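You operate a simulated robot arm through the tools that you are given. There is no shell and no other tool.

The job below is to be done with a simulated robot arm. You get a single attempt, and the scene is never put back.

Task
Switch off, move the white pan to the trivet and wipe up the spilt milk.
Fine: in that order; the other pans stay; use the green cloth and put it back. What is to be rubbed or washed off counts as gone when no trace of it is left.

Only the result counts: the job must be done as asked and must still hold three seconds after the hand-in. Knocking over, shifting, dropping, spilling or breaking anything else fails it. Flat cloth is picked up by pressing the open fingertips on it (5 to 10 N) and closing them slowly along it; thin cloth reads only 2 to 8 mm in the jaws.

Robot
A 7-joint arm with a two-finger parallel gripper, fixed in place. Base frame: the origin is on the floor under the middle of its stand, x ahead of it, y to its left, z up; the work surface is at about z = 85.8. Units: cm, degrees, N and s.
With the tool pointing down near the work surface it reaches from about 34 to 74 cm from the base axis. Its first joint turns from -115.0 to 115.0 degrees. Payload 3.91 kg.
Tool frame: the origin (TCP) lies between the finger pads and is the grasp point; the fingertips stand 3 cm ahead of it; z points along the fingers, y is the line along which they close. Largest opening 11 cm; finger width 2, thickness 1; the body of the gripper, 4.8 by 11.2 cm, starts 5.5 cm behind the TCP.
Orientation is that of the tool frame in the base frame, as [roll, pitch, yaw] about the fixed x, y, z axes, in that order (R = Rz(yaw) Ry(pitch) Rx(roll)). With the fingers straight down and closing along the base's y, the tool's x points along the base's -x, its y along +y and its z along -z.

Tools
- The arm moves only by the tool servo_tool. Its argument "motion" is a list of rows, each an object (a shift or turn left out is 0, a gripper value left out holds the last) with "xyz": the shift along the tool's x, y, z in units of 30 mm (1.0 is 30 mm), a list of three; "angular": the turn, a rotation vector about the tool's x, y, z in units of 8 degrees (1.0 is 8 degrees), a list of three; "grip": the gripper command, from -1 (fully open) to 1 (shut), values between in proportion. In form: [{"xyz": [x, y, z], "angular": [rx, ry, rz], "grip": grip}, ...]. A call has 1 to 20 rows; each row shifts and turns the commanded pose from where the row before left it, along the tool's axes as they then stand. A call with a number of a shift or a turn outside -1 to 1 is refused whole. Rows are played at 5 a second. More than 5 cm and 8.6 degrees between two rows, or a gripper value outside its range, and nothing of the call is played. Where a pose cannot be reached the arm comes as near as it can. A force on the tool above 60 N (or 10 N above the force at the start of the call, whichever is more), or a blocked arm, ends the call early, and 0.2 s more pass. The fingers move at their own pace (about 10.8 cm/s each) and stop on an object; they squeeze with about 21 N. The grip force told is the motor's: it shows also when the fingers shut on nothing. Time passes only in rows, and 0.2 s behind the last, so rows that do not move let the fingers close. It gives the time, the measured TCP pose, the force on the tool (base axes), the opening and the grip force at its end, in the units of the frame above (readings bear some noise), with the torque about the TCP (base axes, N m) and any sound that the robot's microphone picked up, and new pictures: "views" is both (left out), scene, wrist or none.
- Cameras (640 x 400 px; columns grow to the right, rows downward): "scene" is fixed at [22.17, 49.89, 159.68]; the picture's right is [-0.65, -0.76, 0.00], its down [-0.70, 0.59, -0.40] and it looks along [0.31, -0.26, -0.92] (base axes); focal length 214 px, centre (320, 200). "wrist" rides on the gripper at [7.2, 1.7, -10.3] in the tool frame; the picture's right is [-0.23, 0.97, 0.00], its down [-0.76, -0.18, -0.62] and it looks along [-0.61, -0.14, 0.78] (tool axes); focal length 222 px, centre (320, 200). There is no depth. A picture from a camera that has moved, and an enlarged one, comes with that camera's place and axes in the base frame and with its lens.
- raise_lower(by): slides the trunk up (or, below 0, down) by that many cm; the arm rides with it, the base frame stays. It gives what a move gives, with no picture.
- inspect(camera, box): a new picture of the part [left, top, right, bottom] of that camera's present view, enlarged. No time passes.
- sign_off(): hands the job in; it is judged then, once.

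Nothing tells you positions but the pictures and the camera data. Unless the task says otherwise, let go and move clear before handing in.

The tools are called after "Request:" as a command line: name --argument value ..., lists and objects as JSON in quotes. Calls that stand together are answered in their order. servo_tool: Moves the arm, as the interface text tells. Its arguments: {"type":"object","properties":{"motion":{"type":"array","items":{"type":"object","properties":{"xyz":{"type":"array","items":{"type":"number"}},"angular":{"type":"array","items":{"type":"number"}},"grip":{"type":"number"}}}},"views":{"type":"string","enum":["both","scene","wrist","none"]}},"required":["motion"]} The other tools are called the same way: raise_lower (by) moves the trunk up or down; inspect (camera, box) takes an enlarged picture of a part of a camera's view; sign_off () hands the job in.

At the start:

```text
t: 0.0
eef_pos: [47.76, 15.19, 123.44]
tcp_rot: [-179.9, 0.0, 180.0]
wrist_force: [0.3, -0.3, -0.3]
moment: [0.0, 0.0, 0.0]
grip_width: 10.99
grip_force: 0.1
trunk travel left (down, up): [-80.0, 19.0]
```

scene: 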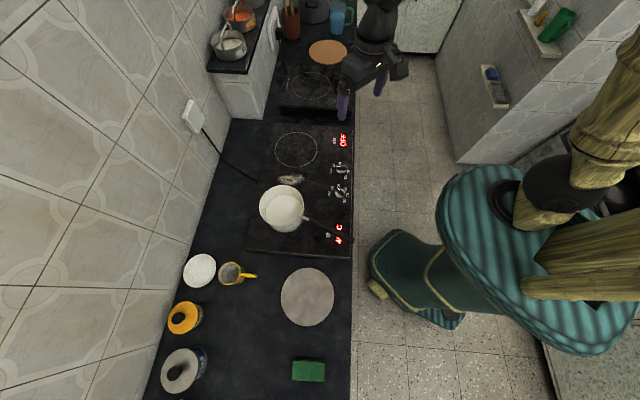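
wrist: 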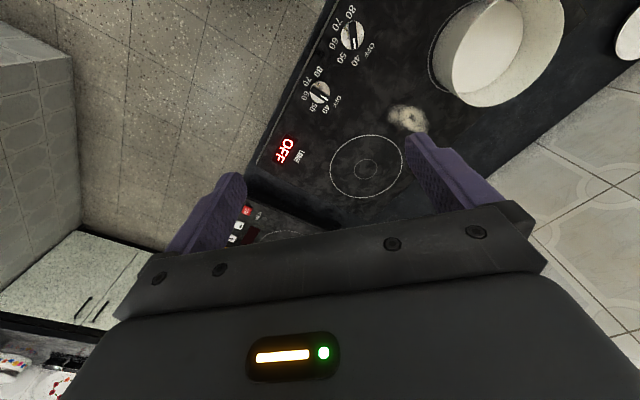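

I see a hob with a white pan on one burner, spilt milk behind/beside it, two knobs, a round trivet-like disc, and a green cloth or sponge. I'll look at enlarged pictures first to locate everything.

Request:
inspect --camera "scene" --box '[240, 120, 370, 260]'

Request:
inspect --camera "scene" --box '[150, 240, 370, 400]'

Request:
inspect --camera "scene" --box '[200, 0, 420, 130]'

Request:
inspect --camera "wrist" --box '[230, 0, 480, 220]'

```text
2.86 times, centred on (305, 190) of scene
camera zoom: at [22.17, 49.89, 159.68], right [-0.65, -0.76, 0.0], down [-0.7, 0.59, -0.4], along [0.31, -0.26, -0.92], focal length 613 px, centre (363, 229)
```

zoom: 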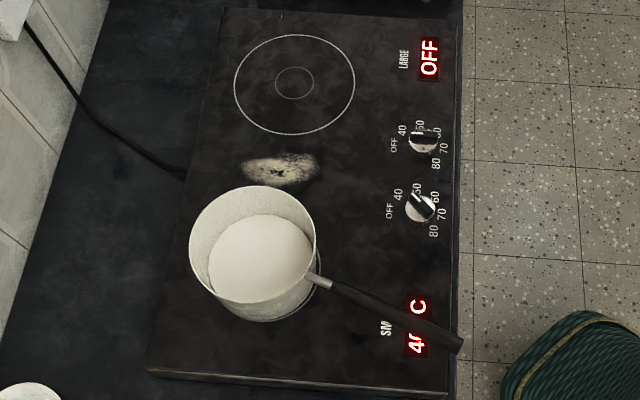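

```text
2.50 times, centred on (260, 320) of scene
camera zoom: at [22.17, 49.89, 159.68], right [-0.65, -0.76, 0.0], down [-0.7, 0.59, -0.4], along [0.31, -0.26, -0.92], focal length 536 px, centre (470, -100)
```

zoom: 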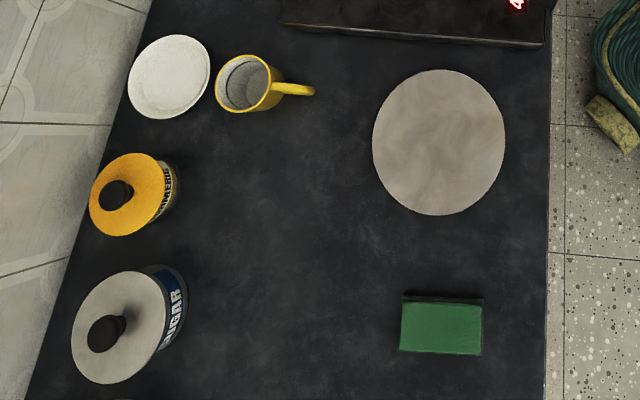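

```text
2.91 times, centred on (310, 65) of scene
camera zoom: at [22.17, 49.89, 159.68], right [-0.65, -0.76, 0.0], down [-0.7, 0.59, -0.4], along [0.31, -0.26, -0.92], focal length 624 px, centre (349, 593)
```

zoom: 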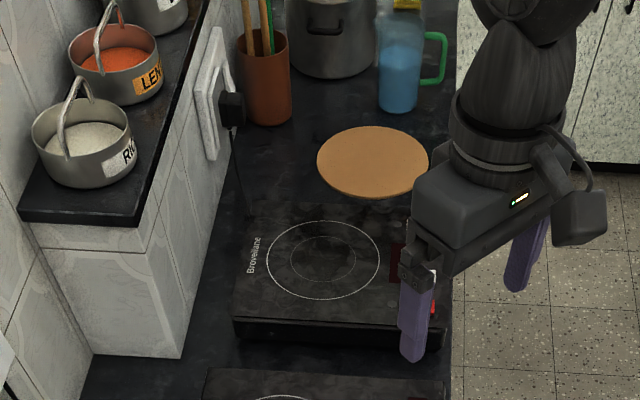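

```text
1.82 times, centred on (355, 110) of wrist
camera zoom: at [40.52, 16.88, 133.73], right [0.23, 0.97, 0.0], down [0.76, -0.18, 0.62], along [0.61, -0.14, -0.78], focal length 404 px, centre (256, 364)
```

zoom: 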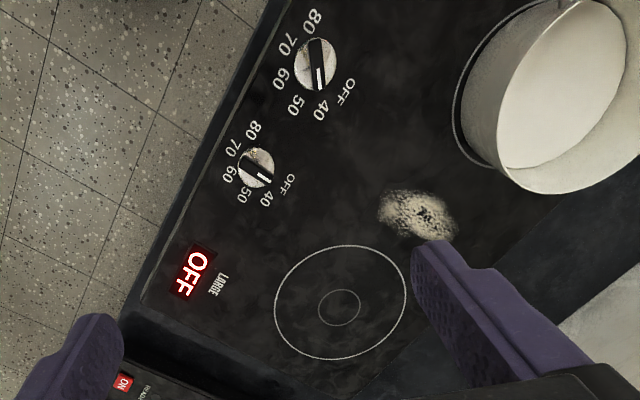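

The hob in front of me shows OFF for LARGE and about 40 °C for SMALL (under the white pan), with two knobs near (50,15) and (43,22). The grey disc at about (24,53) should be the trivet and the green cloth lies near (9.5,65); I'll lower the wrist camera for a closer look at the knobs.

Request:
servo_tool --motion '[{"xyz": [0.5, 0.5, 1], "grip": -1}, {"xyz": [0.5, 0.5, 1]}, {"xyz": [0, 0.5, 1]}, {"xyz": [0, 0, 1]}, {"xyz": [0, 0, 0]}]' --views "both"

Request:
inspect --camera "scene" --box '[440, 0, 640, 120]'

```text
t: 1.2
eef_pos: [45.15, 19.88, 111.67]
tcp_rot: [179.9, -0.1, 179.9]
wrist_force: [0.4, -0.2, 0.7]
moment: [0.0, 0.03, 0.04]
grip_width: 10.98
grip_force: 0.0
trunk travel left (down, up): [-80.0, 19.0]
camera wrist: at [37.77, 21.53, 122.0], right [0.23, 0.97, 0.0], down [0.76, -0.18, 0.62], along [0.61, -0.14, -0.78], focal length 222 px, centre (320, 200)
```

scene: 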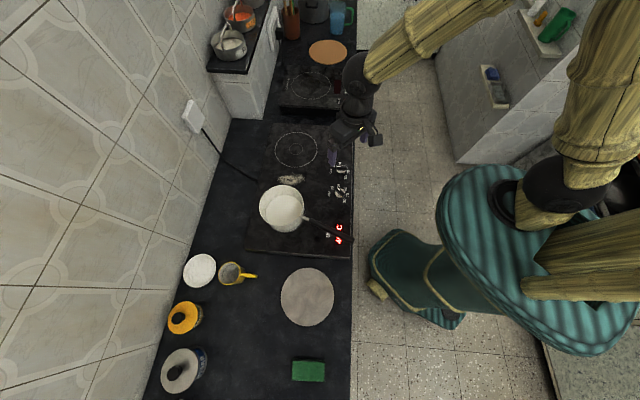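
wrist: 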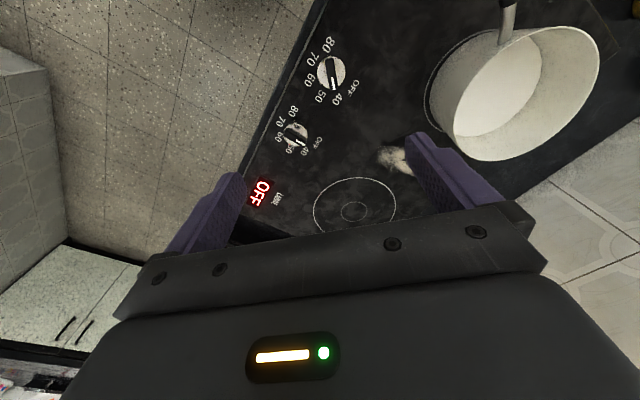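

```text
3.20 times, centred on (540, 60) of scene
camera zoom: at [22.17, 49.89, 159.68], right [-0.65, -0.76, 0.0], down [-0.7, 0.59, -0.4], along [0.31, -0.26, -0.92], focal length 686 px, centre (-384, 648)
```

zoom: 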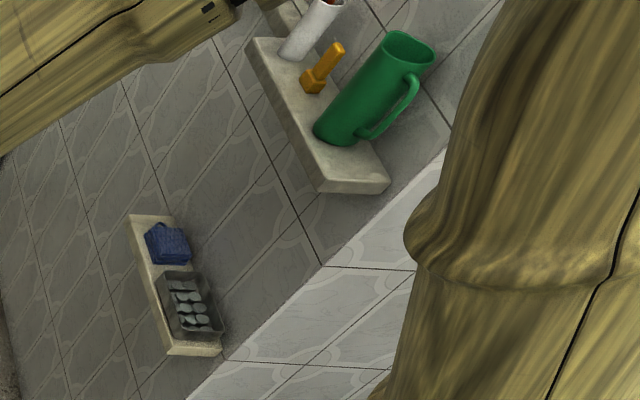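

The knobs are now closer in the wrist view; I enlarge them to read their marks.

Request:
inspect --camera "wrist" --box '[260, 30, 380, 170]'

Request:
inspect --camera "wrist" --box '[370, 0, 640, 200]'

Request:
inspect --camera "scene" --box '[310, 150, 360, 250]'

```text
2.86 times, centred on (320, 100) of wrist
camera zoom: at [37.77, 21.53, 122.0], right [0.23, 0.97, 0.0], down [0.76, -0.18, 0.62], along [0.61, -0.14, -0.78], focal length 635 px, centre (320, 486)
```

zoom: 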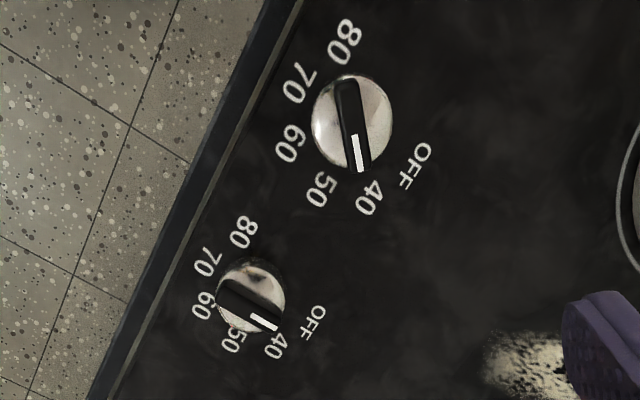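

```text
2.00 times, centred on (505, 100) of wrist
camera zoom: at [37.77, 21.53, 122.0], right [0.23, 0.97, 0.0], down [0.76, -0.18, 0.62], along [0.61, -0.14, -0.78], focal length 444 px, centre (-50, 400)
```

zoom: 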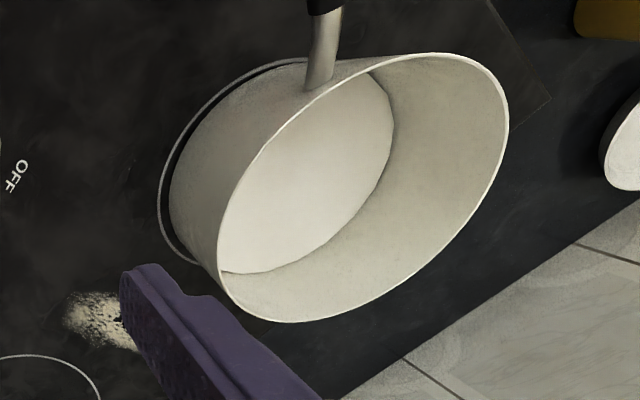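

```text
4.00 times, centred on (335, 200) of scene
camera zoom: at [22.17, 49.89, 159.68], right [-0.65, -0.76, 0.0], down [-0.7, 0.59, -0.4], along [0.31, -0.26, -0.92], focal length 858 px, centre (260, 200)
```

zoom: 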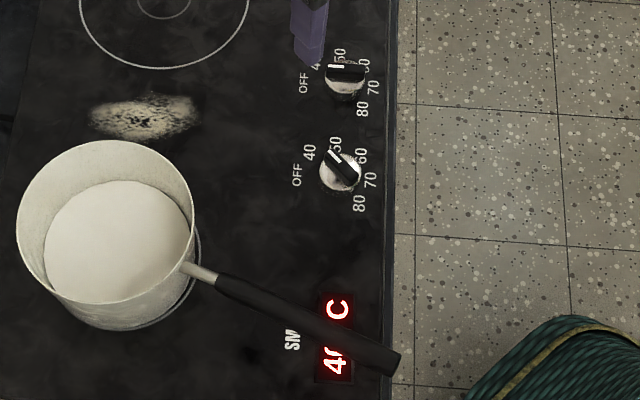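

Knob 2 (nearer the pan, around (43.3,22)) points at 40 while knob 1 already points to OFF; natural mapping agrees with the displays. I move the open gripper right above knob 2, closing axis across its bar, and check.

Request:
servo_tool --motion '[{"xyz": [0.31, 0.35, 0.9]}, {"xyz": [0.31, 0.35, 0.9]}, {"xyz": [0, 0, 0.9]}, {"xyz": [0, 0, 0.5]}, {"xyz": [0, 0, 0]}]' --views "both"

Request:
inspect --camera "wrist" --box '[240, 50, 400, 200]'

Request:
inspect --camera "scene" --box '[300, 120, 400, 250]'

```text
t: 2.4
eef_pos: [43.32, 21.79, 101.92]
tcp_rot: [179.9, -0.1, -179.9]
wrist_force: [0.3, -0.5, -0.1]
moment: [-0.03, 0.02, -0.02]
grip_width: 11.0
grip_force: 0.1
trunk travel left (down, up): [-80.0, 19.0]
camera wrist: at [35.91, 23.38, 112.2], right [0.23, 0.97, 0.0], down [0.76, -0.18, 0.62], along [0.61, -0.14, -0.78], focal length 222 px, centre (320, 200)
```

scene: 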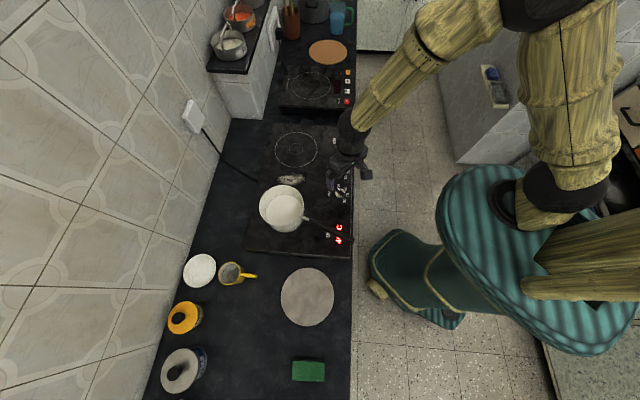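
wrist: 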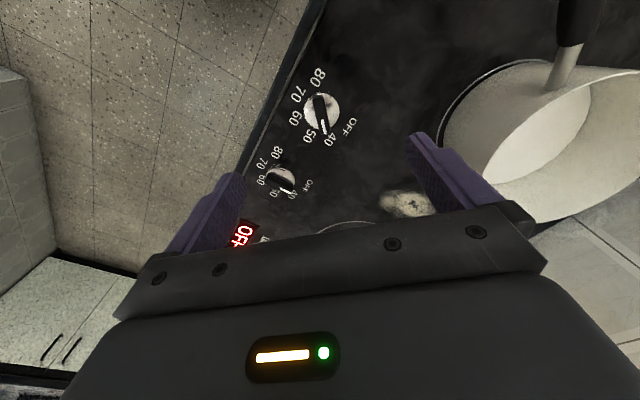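

```text
2.67 times, centred on (320, 125) of wrist
camera zoom: at [35.91, 23.38, 112.2], right [0.23, 0.97, 0.0], down [0.76, -0.18, 0.62], along [0.61, -0.14, -0.78], focal length 592 px, centre (320, 400)
```

zoom: 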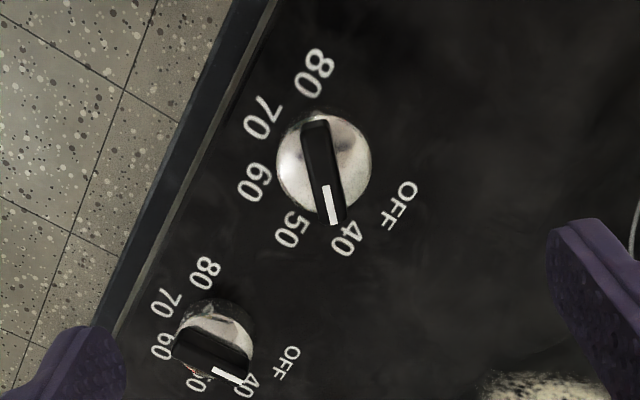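

```text
3.08 times, centred on (350, 185) of scene
camera zoom: at [22.17, 49.89, 159.68], right [-0.65, -0.76, 0.0], down [-0.7, 0.59, -0.4], along [0.31, -0.26, -0.92], focal length 660 px, centre (228, 246)
```

zoom: 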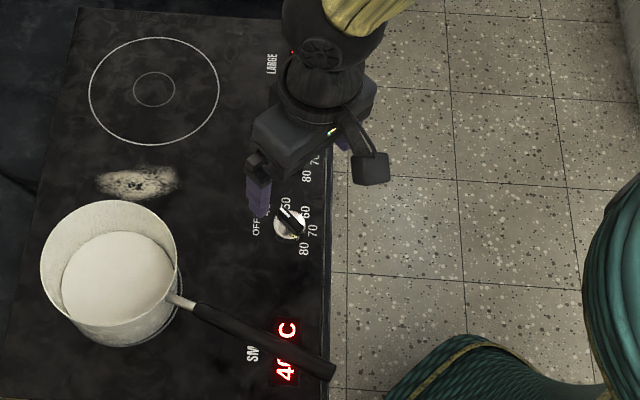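

Knob 2 sits straight beneath the tool, its top at about z = 87.5–88 and pointer on 40. I lower until the fingertips are at about z = 88 and look again.

Request:
servo_tool --motion '[{"xyz": [0, 0, 1]}, {"xyz": [0, 0, 1]}, {"xyz": [0, 0, 1]}, {"xyz": [0, 0, 0.5]}, {"xyz": [0, 0, 0]}]' --views "both"

Request:
inspect --camera "wrist" --box '[220, 50, 440, 220]'

Request:
inspect --camera "scene" --box '[300, 150, 380, 250]'

```text
t: 3.6
eef_pos: [43.29, 22.04, 91.35]
tcp_rot: [-179.9, -0.1, 180.0]
wrist_force: [-0.4, 1.1, -0.6]
moment: [-0.02, -0.01, 0.01]
grip_width: 10.99
grip_force: 0.1
trunk travel left (down, up): [-80.0, 19.0]
camera wrist: at [35.87, 23.61, 101.63], right [0.23, 0.97, 0.0], down [0.76, -0.18, 0.62], along [0.61, -0.14, -0.78], focal length 222 px, centre (320, 200)
```

scene: 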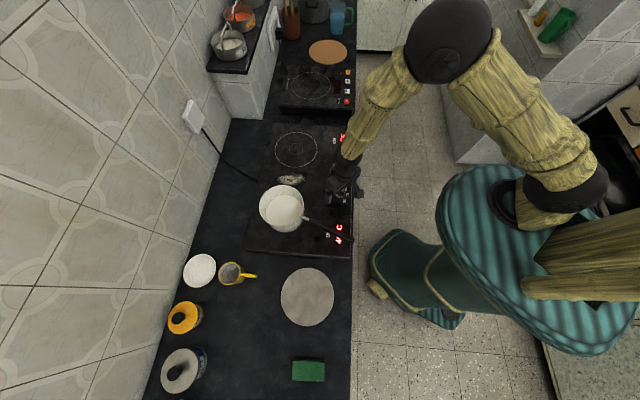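
wrist: 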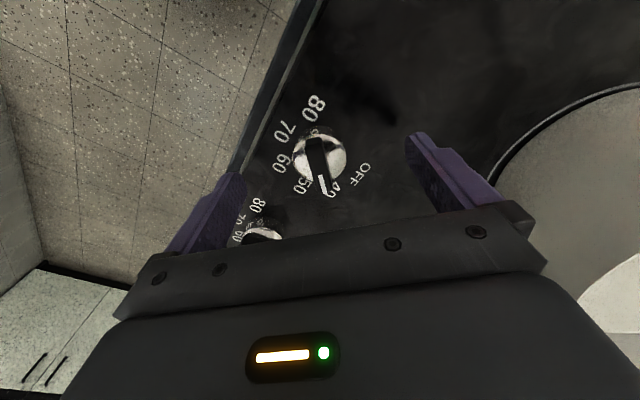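

```text
2.35 times, centred on (330, 135) of wrist
camera zoom: at [35.87, 23.61, 101.63], right [0.23, 0.97, 0.0], down [0.76, -0.18, 0.62], along [0.61, -0.14, -0.78], focal length 523 px, centre (296, 353)
```

zoom: 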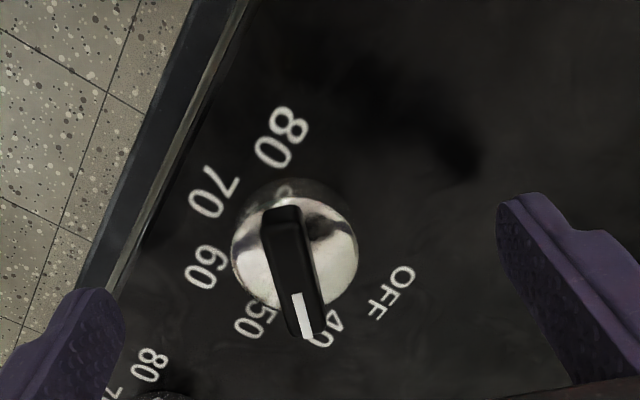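

```text
4.00 times, centred on (340, 200) of scene
camera zoom: at [22.17, 49.89, 159.68], right [-0.65, -0.76, 0.0], down [-0.7, 0.59, -0.4], along [0.31, -0.26, -0.92], focal length 858 px, centre (240, 200)
```

zoom: 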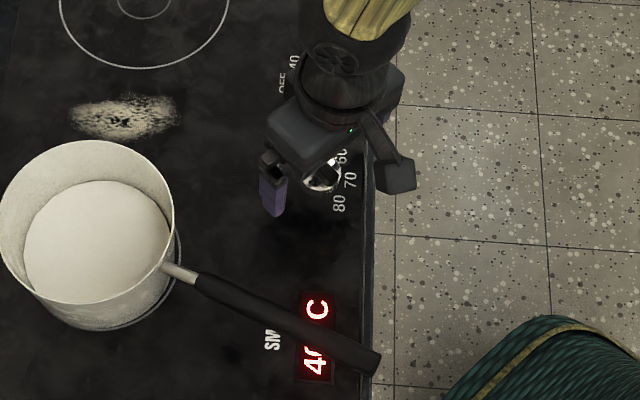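

The fingertips flank knob 2, whose bar top is near z = 88.5 with the hob surface about 86. I go down another 1.4 cm and close gently on the knob.

Request:
servo_tool --motion '[{"xyz": [0, -0.03, 0.25], "grip": -1}, {"xyz": [0, 0, 0.2]}, {"xyz": [0, 0, 0], "grip": 0}, {"xyz": [0, 0, 0], "grip": 0.15}, {"xyz": [0, 0, 0]}]' --views "both"

Request:
inspect --camera "wrist" --box '[220, 50, 440, 220]'

```text
t: 4.8
eef_pos: [43.18, 21.75, 89.94]
tcp_rot: [-180.0, 0.0, -180.0]
wrist_force: [1.1, -0.3, -0.2]
moment: [0.0, 0.02, 0.0]
grip_width: 4.68
grip_force: 0.1
trunk travel left (down, up): [-80.0, 19.0]
camera wrist: at [35.81, 23.46, 100.23], right [0.23, 0.97, 0.0], down [0.76, -0.18, 0.62], along [0.61, -0.14, -0.78], focal length 222 px, centre (320, 200)
```

scene: 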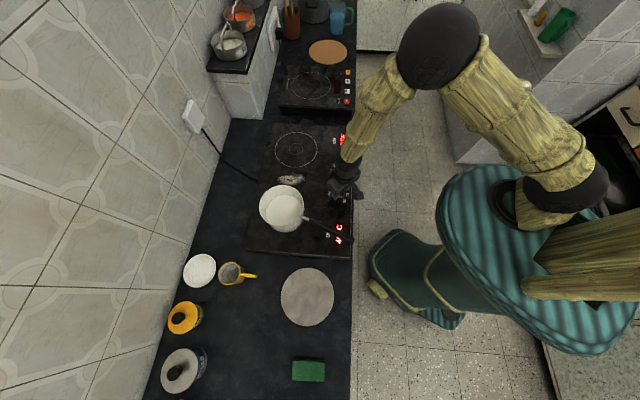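
wrist: 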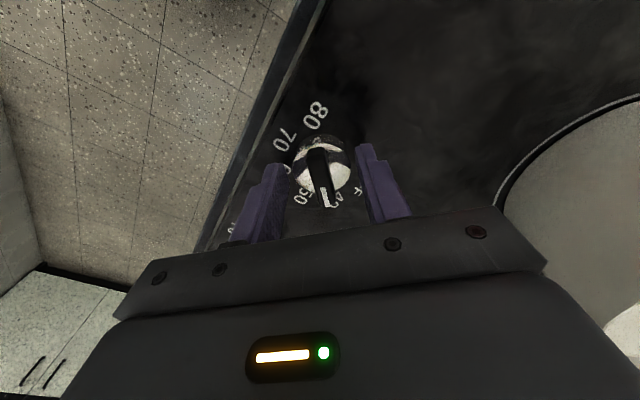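

```text
2.35 times, centred on (330, 135) of wrist
camera zoom: at [35.81, 23.46, 100.23], right [0.23, 0.97, 0.0], down [0.76, -0.18, 0.62], along [0.61, -0.14, -0.78], focal length 523 px, centre (296, 353)
```

zoom: 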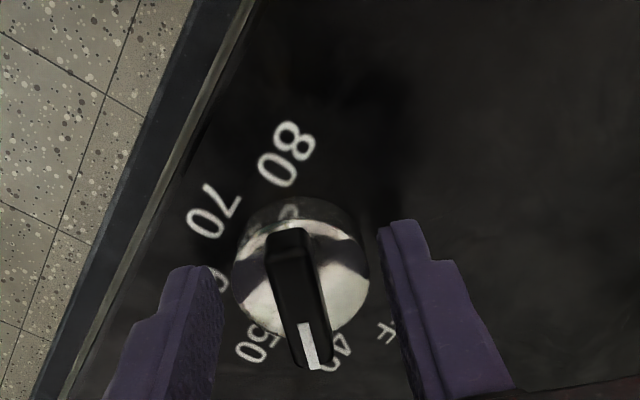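

The fingers straddle the knob nicely. Now I close on it and check the squeeze.

Request:
servo_tool --motion '[{"grip": 0.3}, {"grip": 0.5}, {"grip": 1}, {"grip": 1}]' --views "wrist"

Request:
inspect --camera "wrist" --box '[220, 50, 440, 220]'

```text
t: 5.8
eef_pos: [43.16, 21.86, 89.88]
tcp_rot: [-180.0, 0.1, -180.0]
wrist_force: [-0.4, 2.1, -1.6]
moment: [0.34, -0.01, -0.01]
grip_width: 3.97
grip_force: 44.6
trunk travel left (down, up): [-80.0, 19.0]
camera wrist: at [35.81, 23.5, 100.23], right [0.23, 0.97, 0.0], down [0.76, -0.18, 0.62], along [0.61, -0.14, -0.78], focal length 222 px, centre (320, 200)
```

wrist: 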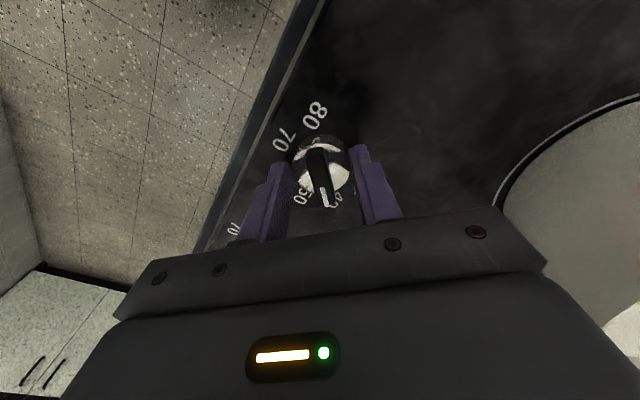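

```text
2.35 times, centred on (330, 135) of wrist
camera zoom: at [35.81, 23.5, 100.23], right [0.23, 0.97, 0.0], down [0.76, -0.18, 0.62], along [0.61, -0.14, -0.78], focal length 523 px, centre (296, 353)
```

zoom: 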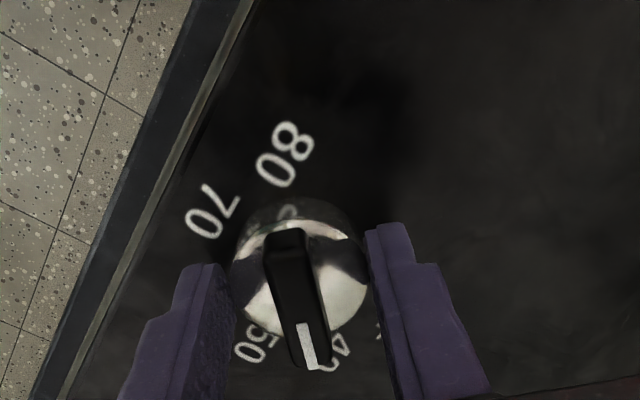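

Grip is firm at 3.97 cm. I turn the knob counter-clockwise (seen from above) towards OFF, and watch the display.

Request:
servo_tool --motion '[{"angular": [0, 0, -0.7], "grip": 1}, {"angular": [0, 0, -0.7]}, {"angular": [0, 0, -0.7]}, {"angular": [0, 0, -0.7]}, {"angular": [0, 0, -0.7]}, {"angular": [0, 0, -0.7]}, {"angular": [0, 0, 0]}]' --views "both"

Request:
inspect --camera "scene" --box '[300, 110, 380, 250]'

Request:
inspect --camera "wrist" --box '[220, 50, 440, 220]'

```text
t: 7.4
eef_pos: [43.28, 21.71, 89.89]
tcp_rot: [179.9, 0.0, -146.4]
wrist_force: [12.0, -8.2, -7.6]
moment: [-0.19, -0.67, -0.03]
grip_width: 3.99
grip_force: 45.1
trunk travel left (down, up): [-80.0, 19.0]
camera wrist: at [36.14, 19.03, 100.24], right [-0.35, 0.94, 0.0], down [0.73, 0.27, 0.62], along [0.58, 0.22, -0.78], focal length 222 px, centre (320, 200)
```

scene: 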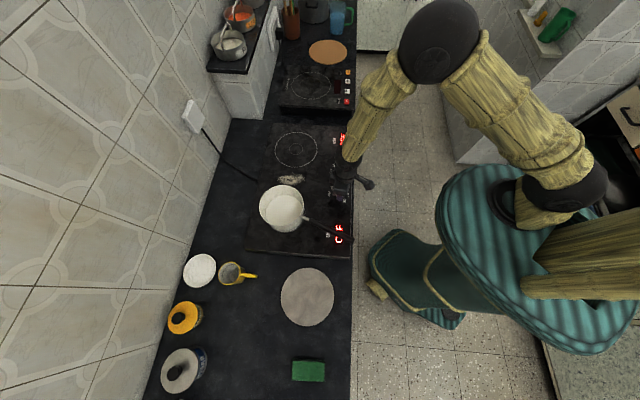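
wrist: 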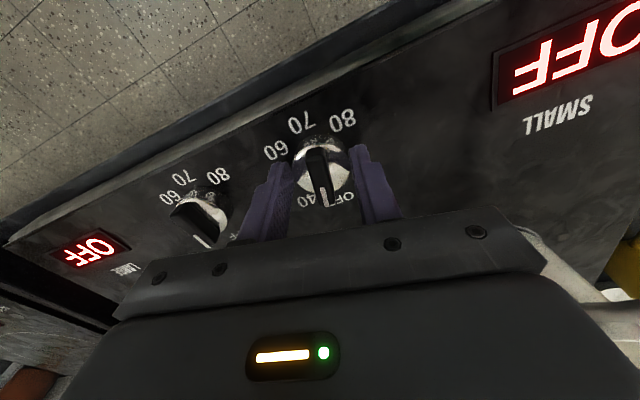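

```text
2.86 times, centred on (340, 180) of scene
camera zoom: at [22.17, 49.89, 159.68], right [-0.65, -0.76, 0.0], down [-0.7, 0.59, -0.4], along [0.31, -0.26, -0.92], focal length 613 px, centre (263, 257)
```

zoom: 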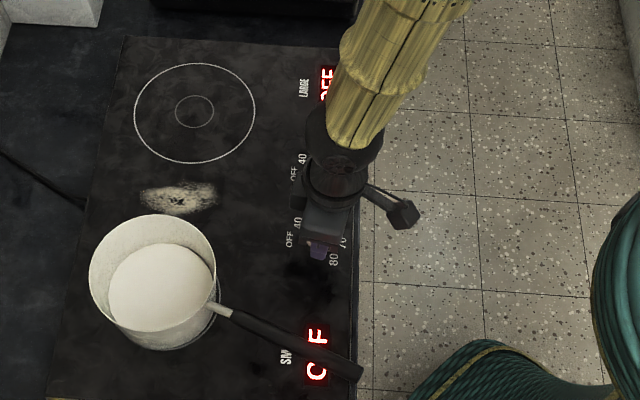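

```text
2.35 times, centred on (330, 135) of wrist
camera zoom: at [36.14, 19.03, 100.24], right [-0.35, 0.94, 0.0], down [0.73, 0.27, 0.62], along [0.58, 0.22, -0.78], focal length 523 px, centre (296, 353)
```

zoom: 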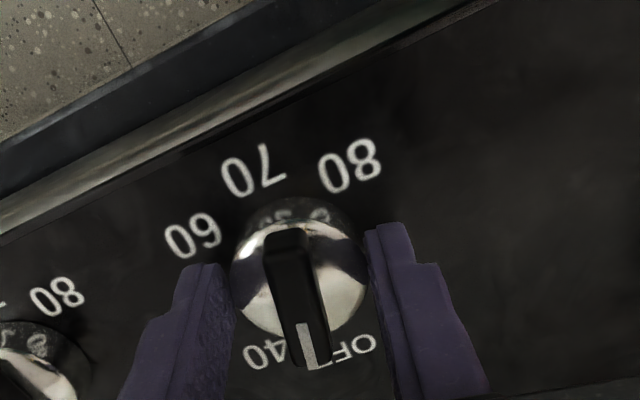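

The SMALL display now reads OFF. I nudge the knob a few degrees more so that it sits squarely on OFF, then let go and rise.

Request:
servo_tool --motion '[{"angular": [0, 0, -0.5], "grip": 1}, {"angular": [0, 0, -0.4]}, {"angular": [0, 0, 0]}]' --views "wrist"

Request:
inspect --camera "wrist" --box '[140, 90, 440, 270]'

```text
t: 8.2
eef_pos: [43.3, 21.69, 89.92]
tcp_rot: [180.0, -0.1, -139.2]
wrist_force: [13.1, -11.8, -11.2]
moment: [-0.36, -0.9, -0.03]
grip_width: 3.94
grip_force: 45.0
trunk travel left (down, up): [-80.0, 19.0]
camera wrist: at [36.57, 18.16, 100.25], right [-0.46, 0.89, 0.0], down [0.69, 0.36, 0.62], along [0.55, 0.29, -0.78], focal length 222 px, centre (320, 200)
```

wrist: 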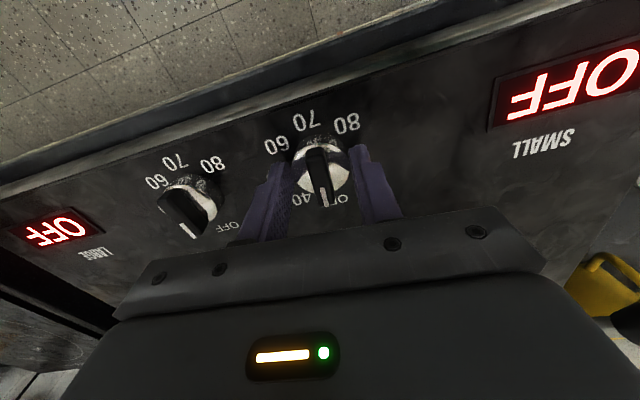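

```text
2.13 times, centred on (290, 180) of wrist
camera zoom: at [36.57, 18.16, 100.25], right [-0.46, 0.89, 0.0], down [0.69, 0.36, 0.62], along [0.55, 0.29, -0.78], focal length 474 px, centre (384, 243)
```

zoom: 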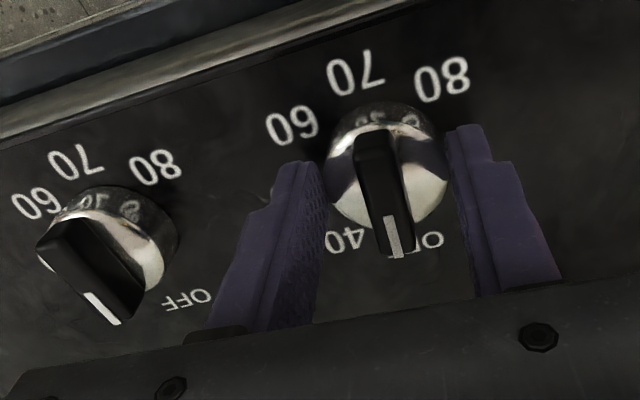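

The pointer sits on OFF and both displays read OFF. I release with a partial opening and rise clear.

Request:
servo_tool --motion '[{"grip": 0.1}, {"grip": 0}, {"xyz": [0, 0, -0.5]}, {"xyz": [0, 0, -1]}, {"xyz": [0, 0, -1]}, {"xyz": [0, 0, -1]}, {"xyz": [0, 0, -1]}, {"xyz": [0, 0, -1]}, {"xyz": [0, 0, -0.5]}, {"xyz": [0, 0, 0]}]' --views "both"

Request:
inspect --camera "scene" --box '[250, 110, 370, 260]'

Request:
inspect --camera "wrist" --box '[220, 0, 640, 220]'

```text
t: 10.4
eef_pos: [43.01, 21.78, 107.88]
tcp_rot: [179.9, 0.0, -139.2]
wrist_force: [0.5, 0.7, -0.4]
moment: [0.03, -0.03, -0.03]
grip_width: 5.51
grip_force: 0.0
trunk travel left (down, up): [-80.0, 19.0]
camera wrist: at [36.36, 18.37, 118.17], right [-0.46, 0.89, 0.0], down [0.69, 0.36, 0.62], along [0.55, 0.29, -0.78], focal length 222 px, centre (320, 200)
```

scene: 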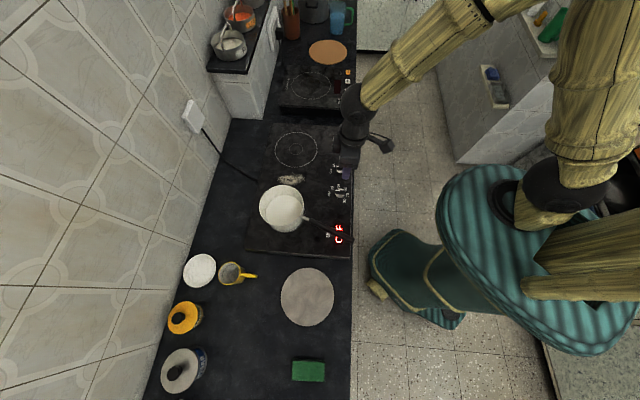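
wrist: 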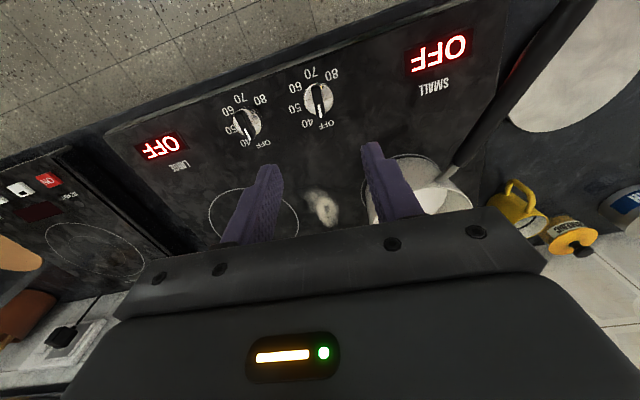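

```text
2.67 times, centred on (310, 185) of scene
camera zoom: at [22.17, 49.89, 159.68], right [-0.65, -0.76, 0.0], down [-0.7, 0.59, -0.4], along [0.31, -0.26, -0.92], focal length 572 px, centre (347, 240)
```

zoom: 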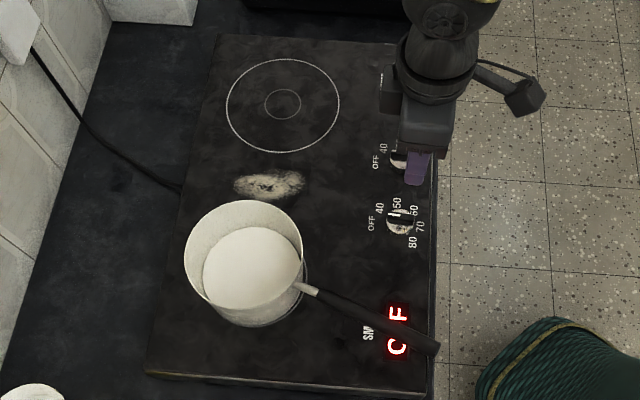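

```text
1.52 times, centred on (430, 110) of wrist
camera zoom: at [36.36, 18.37, 118.17], right [-0.46, 0.89, 0.0], down [0.69, 0.36, 0.62], along [0.55, 0.29, -0.78], focal length 338 px, centre (152, 337)
```

zoom: 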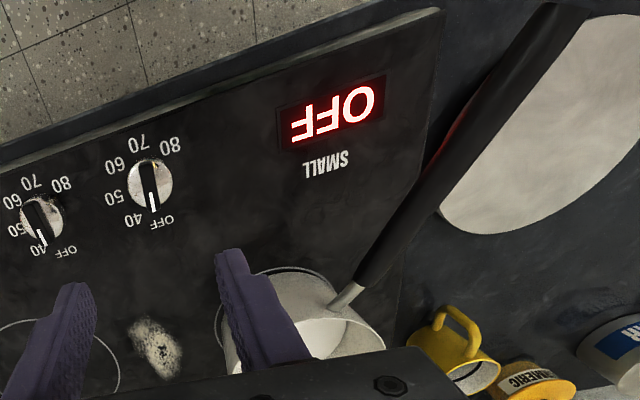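

The stove is off. Next I want to study the white pan's handle: I turn the tool so its x axis lies along the handle (about 202° azimuth) and hover above the handle's root near (41,38).

Request:
servo_tool --motion '[{"angular": [0, 0, 0.8], "grip": 0}, {"angular": [0, 0, 0.8]}, {"angular": [0, 0, 0.8]}, {"xyz": [-0.228, 0.9, 0]}, {"xyz": [-0.228, 0.9, 0]}, {"xyz": [-0.228, 0.9, 0]}, {"xyz": [-0.228, 0.9, 0]}, {"xyz": [-0.228, 0.9, 0]}, {"xyz": [-0.228, 0.9, 0]}, {"xyz": [0, 0, 0]}]' --views "both"

Request:
inspect --camera "wrist" --box '[160, 0, 480, 200]'

Request:
inspect --camera "scene" --box '[240, 160, 380, 260]'

```text
t: 12.6
eef_pos: [40.85, 38.44, 107.79]
tcp_rot: [179.9, 0.0, -158.4]
wrist_force: [-0.7, 0.0, 0.1]
moment: [0.03, -0.01, 0.01]
grip_width: 5.48
grip_force: 0.0
trunk travel left (down, up): [-80.0, 19.0]
camera wrist: at [33.3, 37.24, 118.05], right [-0.15, 0.99, 0.0], down [0.77, 0.11, 0.62], along [0.62, 0.09, -0.78], focal length 222 px, centre (320, 200)
```

scene: 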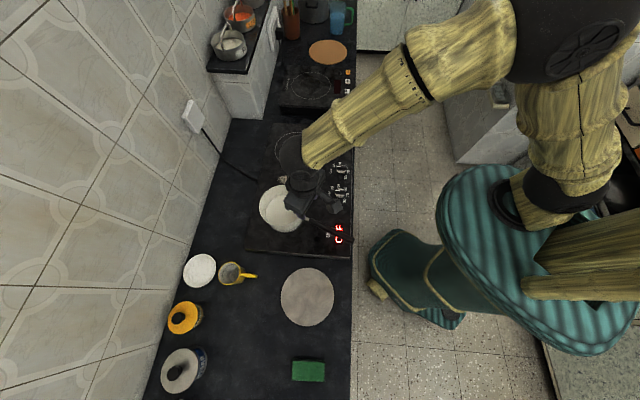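
wrist: 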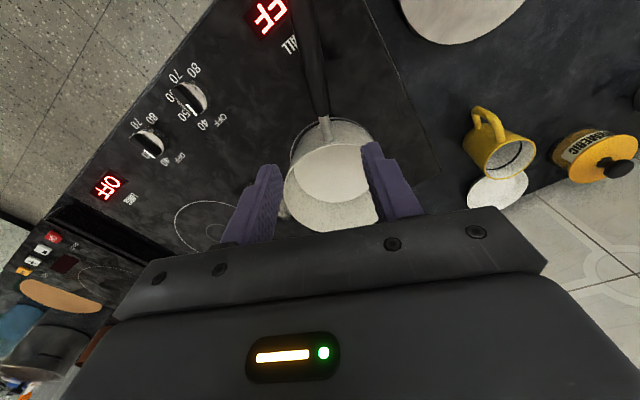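

```text
2.00 times, centred on (320, 100) of wrist
camera zoom: at [33.3, 37.24, 118.05], right [-0.15, 0.99, 0.0], down [0.77, 0.11, 0.62], along [0.62, 0.09, -0.78], focal length 444 px, centre (320, 400)
```

zoom: 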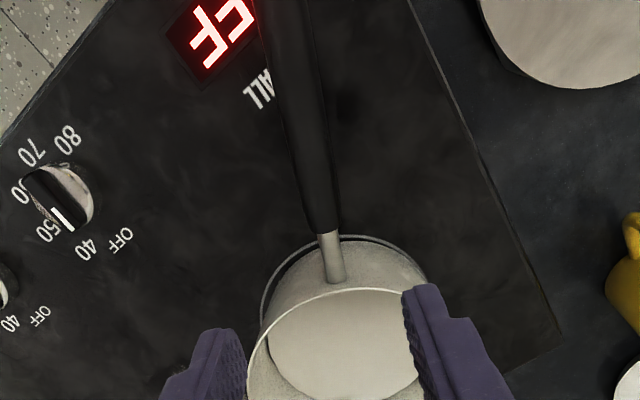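

```text
4.00 times, centred on (310, 210) of scene
camera zoom: at [22.17, 49.89, 159.68], right [-0.65, -0.76, 0.0], down [-0.7, 0.59, -0.4], along [0.31, -0.26, -0.92], focal length 858 px, centre (360, 160)
```

zoom: 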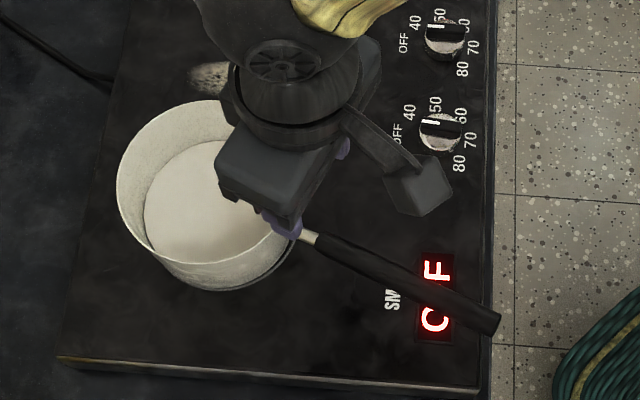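

Both knobs now look alike (OFF). The handle's bare metal root runs from the pan wall (about x=42.9,y=39.2) to the black grip at (40.5,38.6), z about 95; I'll come down over this root with the fingers on either side and look again before going deeper.

Request:
servo_tool --motion '[{"xyz": [-0.22, 0.03, 0.7]}, {"xyz": [-0.22, 0.03, 0.7]}, {"xyz": [0, 0, 0.7]}, {"xyz": [0, 0, 0.6]}, {"xyz": [0, 0, 0]}]' --views "both"

Request:
inspect --camera "wrist" --box '[220, 50, 420, 230]'

Request:
inspect --camera "scene" --box '[240, 170, 360, 260]'

```text
t: 13.8
eef_pos: [41.88, 38.81, 99.59]
tcp_rot: [-180.0, 0.0, -158.5]
wrist_force: [-0.5, -0.7, -0.1]
moment: [-0.02, 0.0, 0.03]
grip_width: 5.47
grip_force: 0.1
trunk travel left (down, up): [-80.0, 19.0]
camera wrist: at [34.47, 37.77, 109.89], right [-0.15, 0.99, 0.0], down [0.77, 0.12, 0.62], along [0.62, 0.09, -0.78], focal length 222 px, centre (320, 200)
```

scene: 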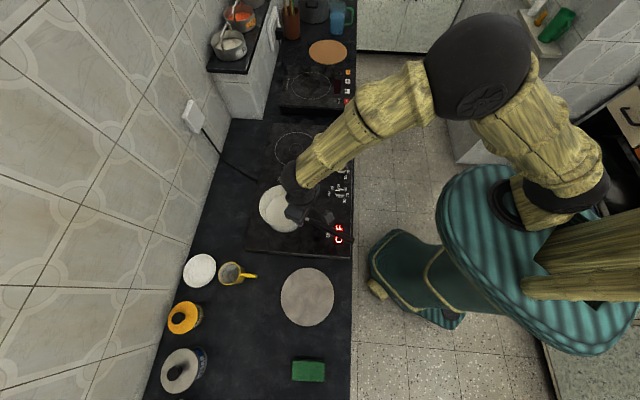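
wrist: 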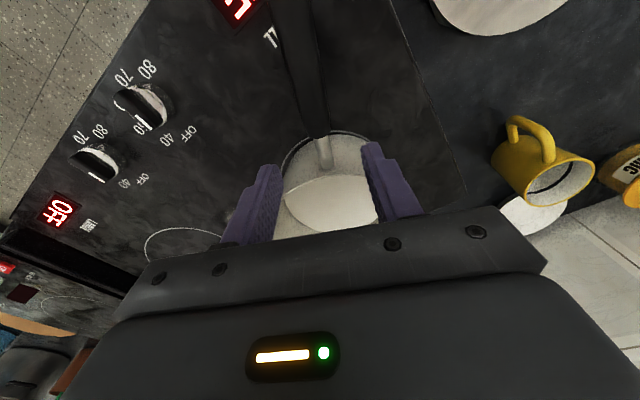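

```text
2.22 times, centred on (320, 140) of wrist
camera zoom: at [34.47, 37.77, 109.89], right [-0.15, 0.99, 0.0], down [0.77, 0.12, 0.62], along [0.62, 0.09, -0.78], focal length 494 px, centre (320, 333)
```

zoom: 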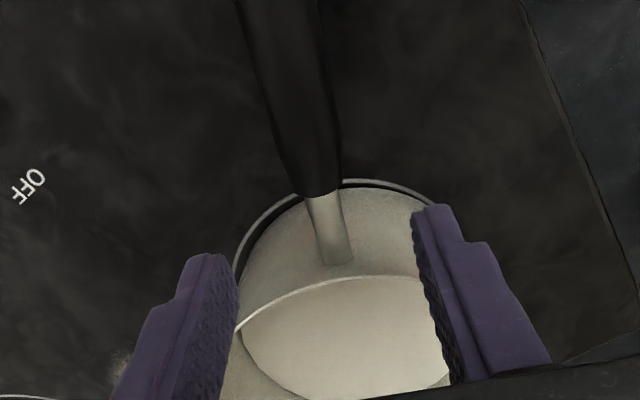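

```text
4.44 times, centred on (300, 215) of scene
camera zoom: at [22.17, 49.89, 159.68], right [-0.65, -0.76, 0.0], down [-0.7, 0.59, -0.4], along [0.31, -0.26, -0.92], focal length 953 px, centre (409, 133)
```

zoom: 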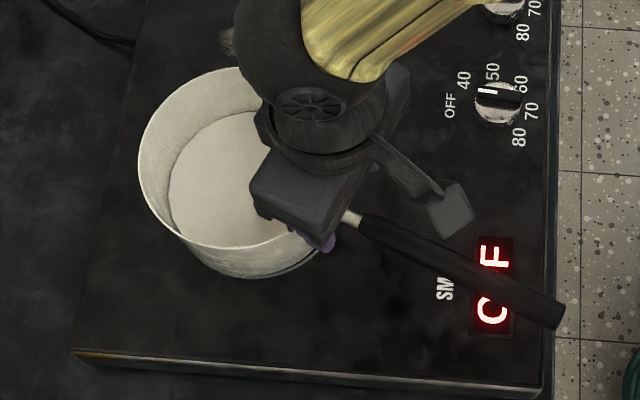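

The bare metal root of the handle is about 3 cm long with the rim near z = 96, and the wall tapers inwards below. I tilt the tool 8° so the fingers lie parallel to the wall, and descend along the tool axis a little outside the wall.

Request:
servo_tool --motion '[{"xyz": [0.19, 0.07, 0]}, {"angular": [0, -0.5, 0]}, {"angular": [0, -0.5, 0]}, {"xyz": [0, 0, 0.5]}, {"xyz": [0, 0, 0.5]}, {"xyz": [0, 0, 0.33]}, {"xyz": [0, 0, 0]}]' --views "both"

Request:
inspect --camera "wrist" --box '[220, 70, 420, 230]'

Request:
inspect --camera "scene" --box '[240, 170, 360, 260]'

```text
t: 15.4
eef_pos: [41.91, 38.91, 95.99]
tcp_rot: [-179.9, 8.0, -158.4]
wrist_force: [0.8, 0.0, -0.7]
moment: [0.02, -0.02, -0.03]
grip_width: 5.53
grip_force: 0.2
trunk travel left (down, up): [-80.0, 19.0]
camera wrist: at [33.17, 37.3, 105.09], right [-0.15, 0.99, 0.03], down [0.69, 0.08, 0.72], along [0.71, 0.13, -0.69], focal length 222 px, centre (320, 200)
```

scene: 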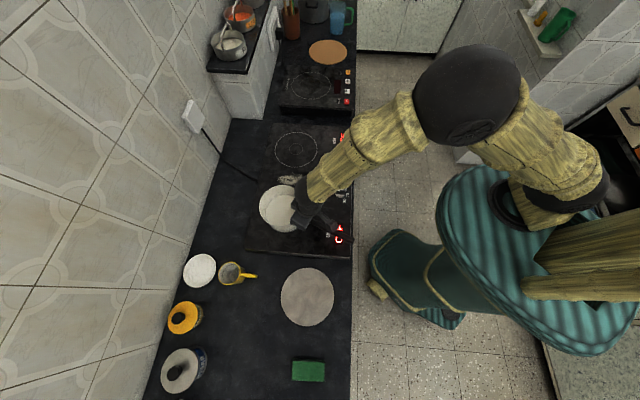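
wrist: 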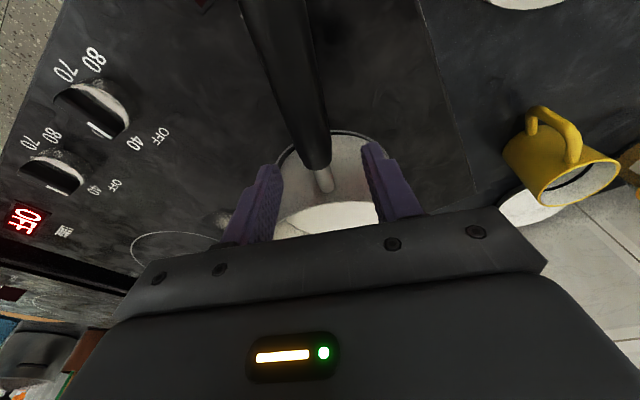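

```text
2.50 times, centred on (320, 150) of wrist
camera zoom: at [33.17, 37.3, 105.09], right [-0.15, 0.99, 0.03], down [0.69, 0.08, 0.72], along [0.71, 0.13, -0.69], focal length 555 px, centre (320, 325)
```

zoom: 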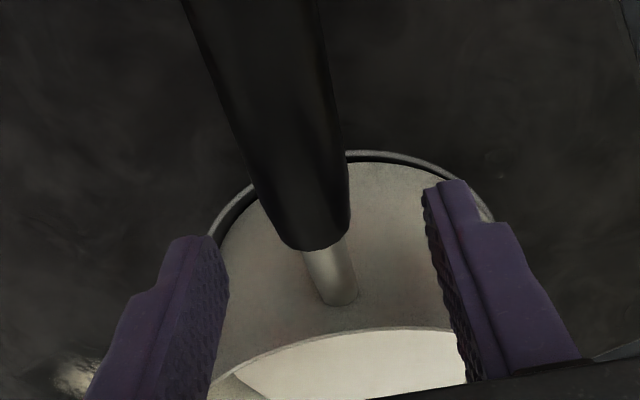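

```text
4.44 times, centred on (300, 215) of scene
camera zoom: at [22.17, 49.89, 159.68], right [-0.65, -0.76, 0.0], down [-0.7, 0.59, -0.4], along [0.31, -0.26, -0.92], focal length 953 px, centre (409, 133)
```

zoom: 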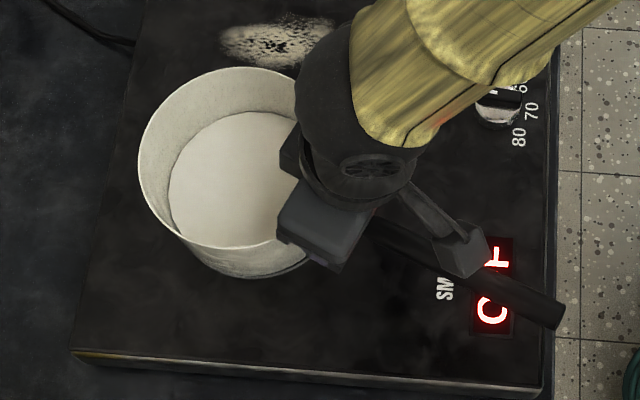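

The fingers straddle the metal root well, and the camera housing must stay clear of the rising handle, so I stop at TCP z ≈ 92.6. I go down another 3.4 cm along the tool axis.

Request:
servo_tool --motion '[{"xyz": [0, 0.03, 0.4]}, {"xyz": [0, 0, 0.4]}, {"xyz": [0, 0, 0.33]}, {"xyz": [0, 0, 0]}]' --views "both"

Request:
inspect --camera "wrist" --box '[220, 70, 420, 230]'

Request:
inspect --camera "scene" --box '[240, 170, 360, 260]'

```text
t: 16.4
eef_pos: [42.22, 39.25, 92.36]
tcp_rot: [180.0, 8.0, -158.3]
wrist_force: [-0.7, -0.7, -0.1]
moment: [0.0, -0.01, 0.01]
grip_width: 5.5
grip_force: 0.1
trunk travel left (down, up): [-80.0, 19.0]
camera wrist: at [33.53, 37.64, 101.65], right [-0.15, 0.99, 0.03], down [0.69, 0.08, 0.72], along [0.71, 0.13, -0.69], focal length 222 px, centre (320, 200)
```

scene: 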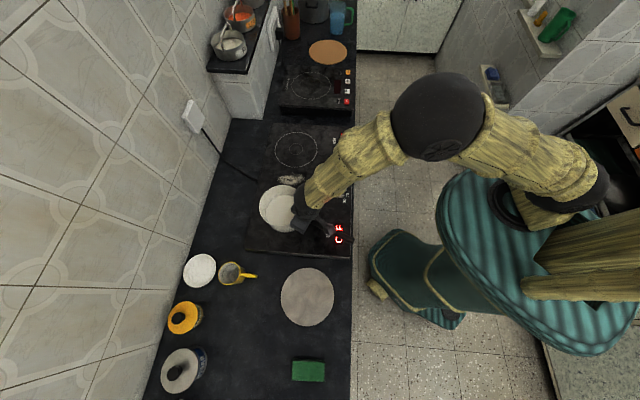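
wrist: 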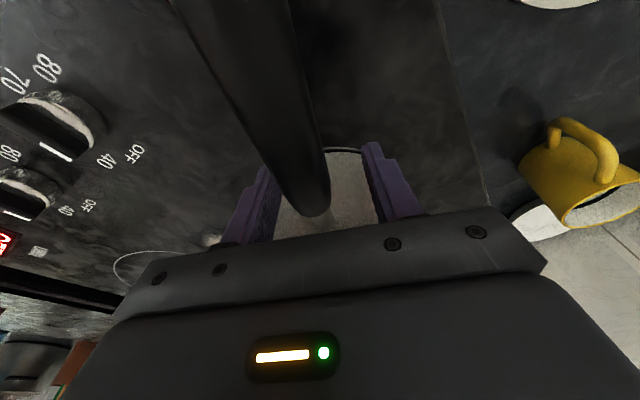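

```text
2.50 times, centred on (320, 150) of wrist
camera zoom: at [33.53, 37.64, 101.65], right [-0.15, 0.99, 0.03], down [0.69, 0.08, 0.72], along [0.71, 0.13, -0.69], focal length 555 px, centre (320, 325)
```

zoom: 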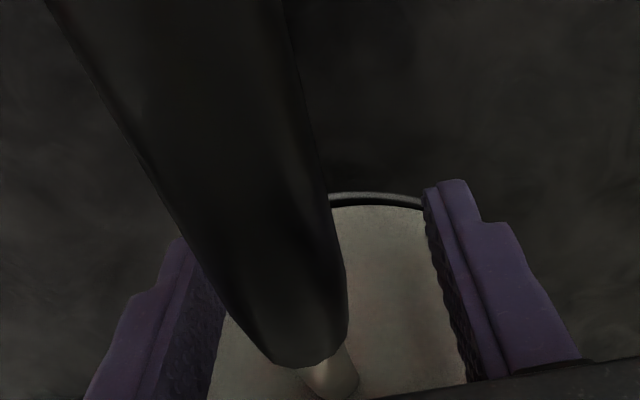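

```text
4.44 times, centred on (300, 215) of scene
camera zoom: at [22.17, 49.89, 159.68], right [-0.65, -0.76, 0.0], down [-0.7, 0.59, -0.4], along [0.31, -0.26, -0.92], focal length 953 px, centre (409, 133)
```

zoom: 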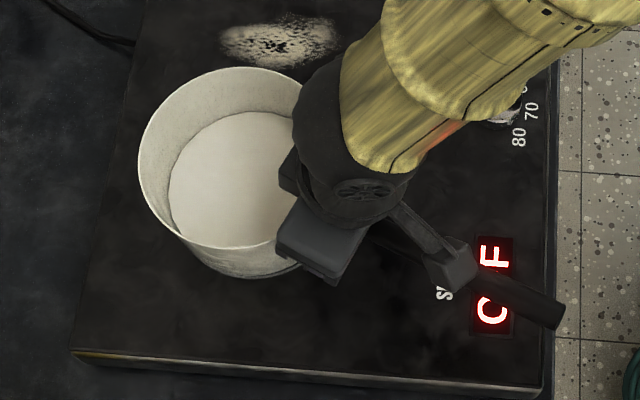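

The camera bracket clears the handle and no contact is felt. I creep toward the pan wall in small steps until the fingers are just about to touch it.

Request:
servo_tool --motion '[{"xyz": [-0.08, 0, 0]}, {"xyz": [-0.07, 0, 0]}, {"xyz": [0, 0, 0]}]' --views "wrist"

Request:
inspect --camera "wrist" --box '[220, 100, 420, 230]'

```text
t: 17.2
eef_pos: [42.59, 39.58, 92.56]
tcp_rot: [180.0, 8.1, -158.5]
wrist_force: [-0.2, 0.2, 0.3]
moment: [0.01, -0.02, 0.02]
grip_width: 5.49
grip_force: 0.0
trunk travel left (down, up): [-80.0, 19.0]
camera wrist: at [33.96, 37.95, 101.74], right [-0.15, 0.99, 0.03], down [0.69, 0.08, 0.72], along [0.71, 0.13, -0.69], focal length 222 px, centre (320, 200)
```

wrist: 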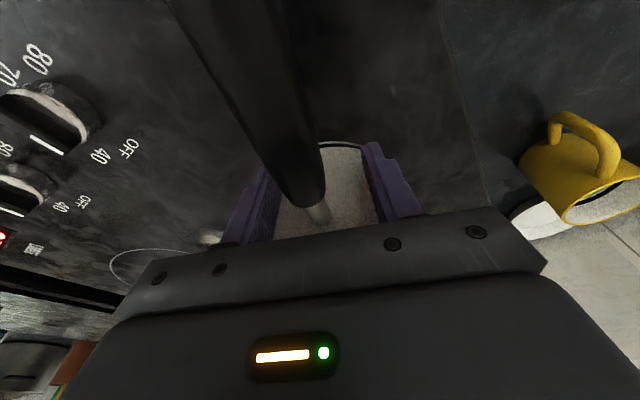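

```text
3.08 times, centred on (320, 165) of wrist
camera zoom: at [33.96, 37.95, 101.74], right [-0.15, 0.99, 0.03], down [0.69, 0.08, 0.72], along [0.71, 0.13, -0.69], focal length 684 px, centre (320, 308)
```

zoom: 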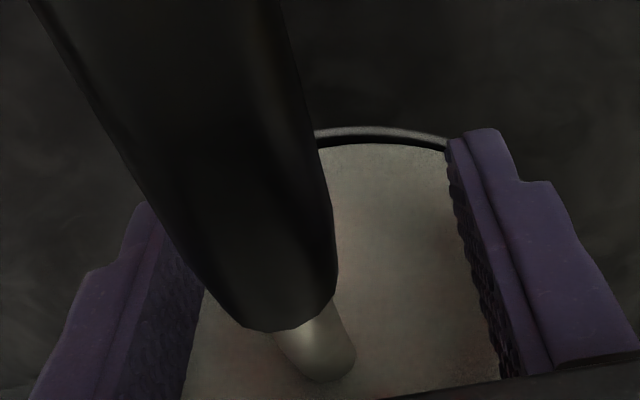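

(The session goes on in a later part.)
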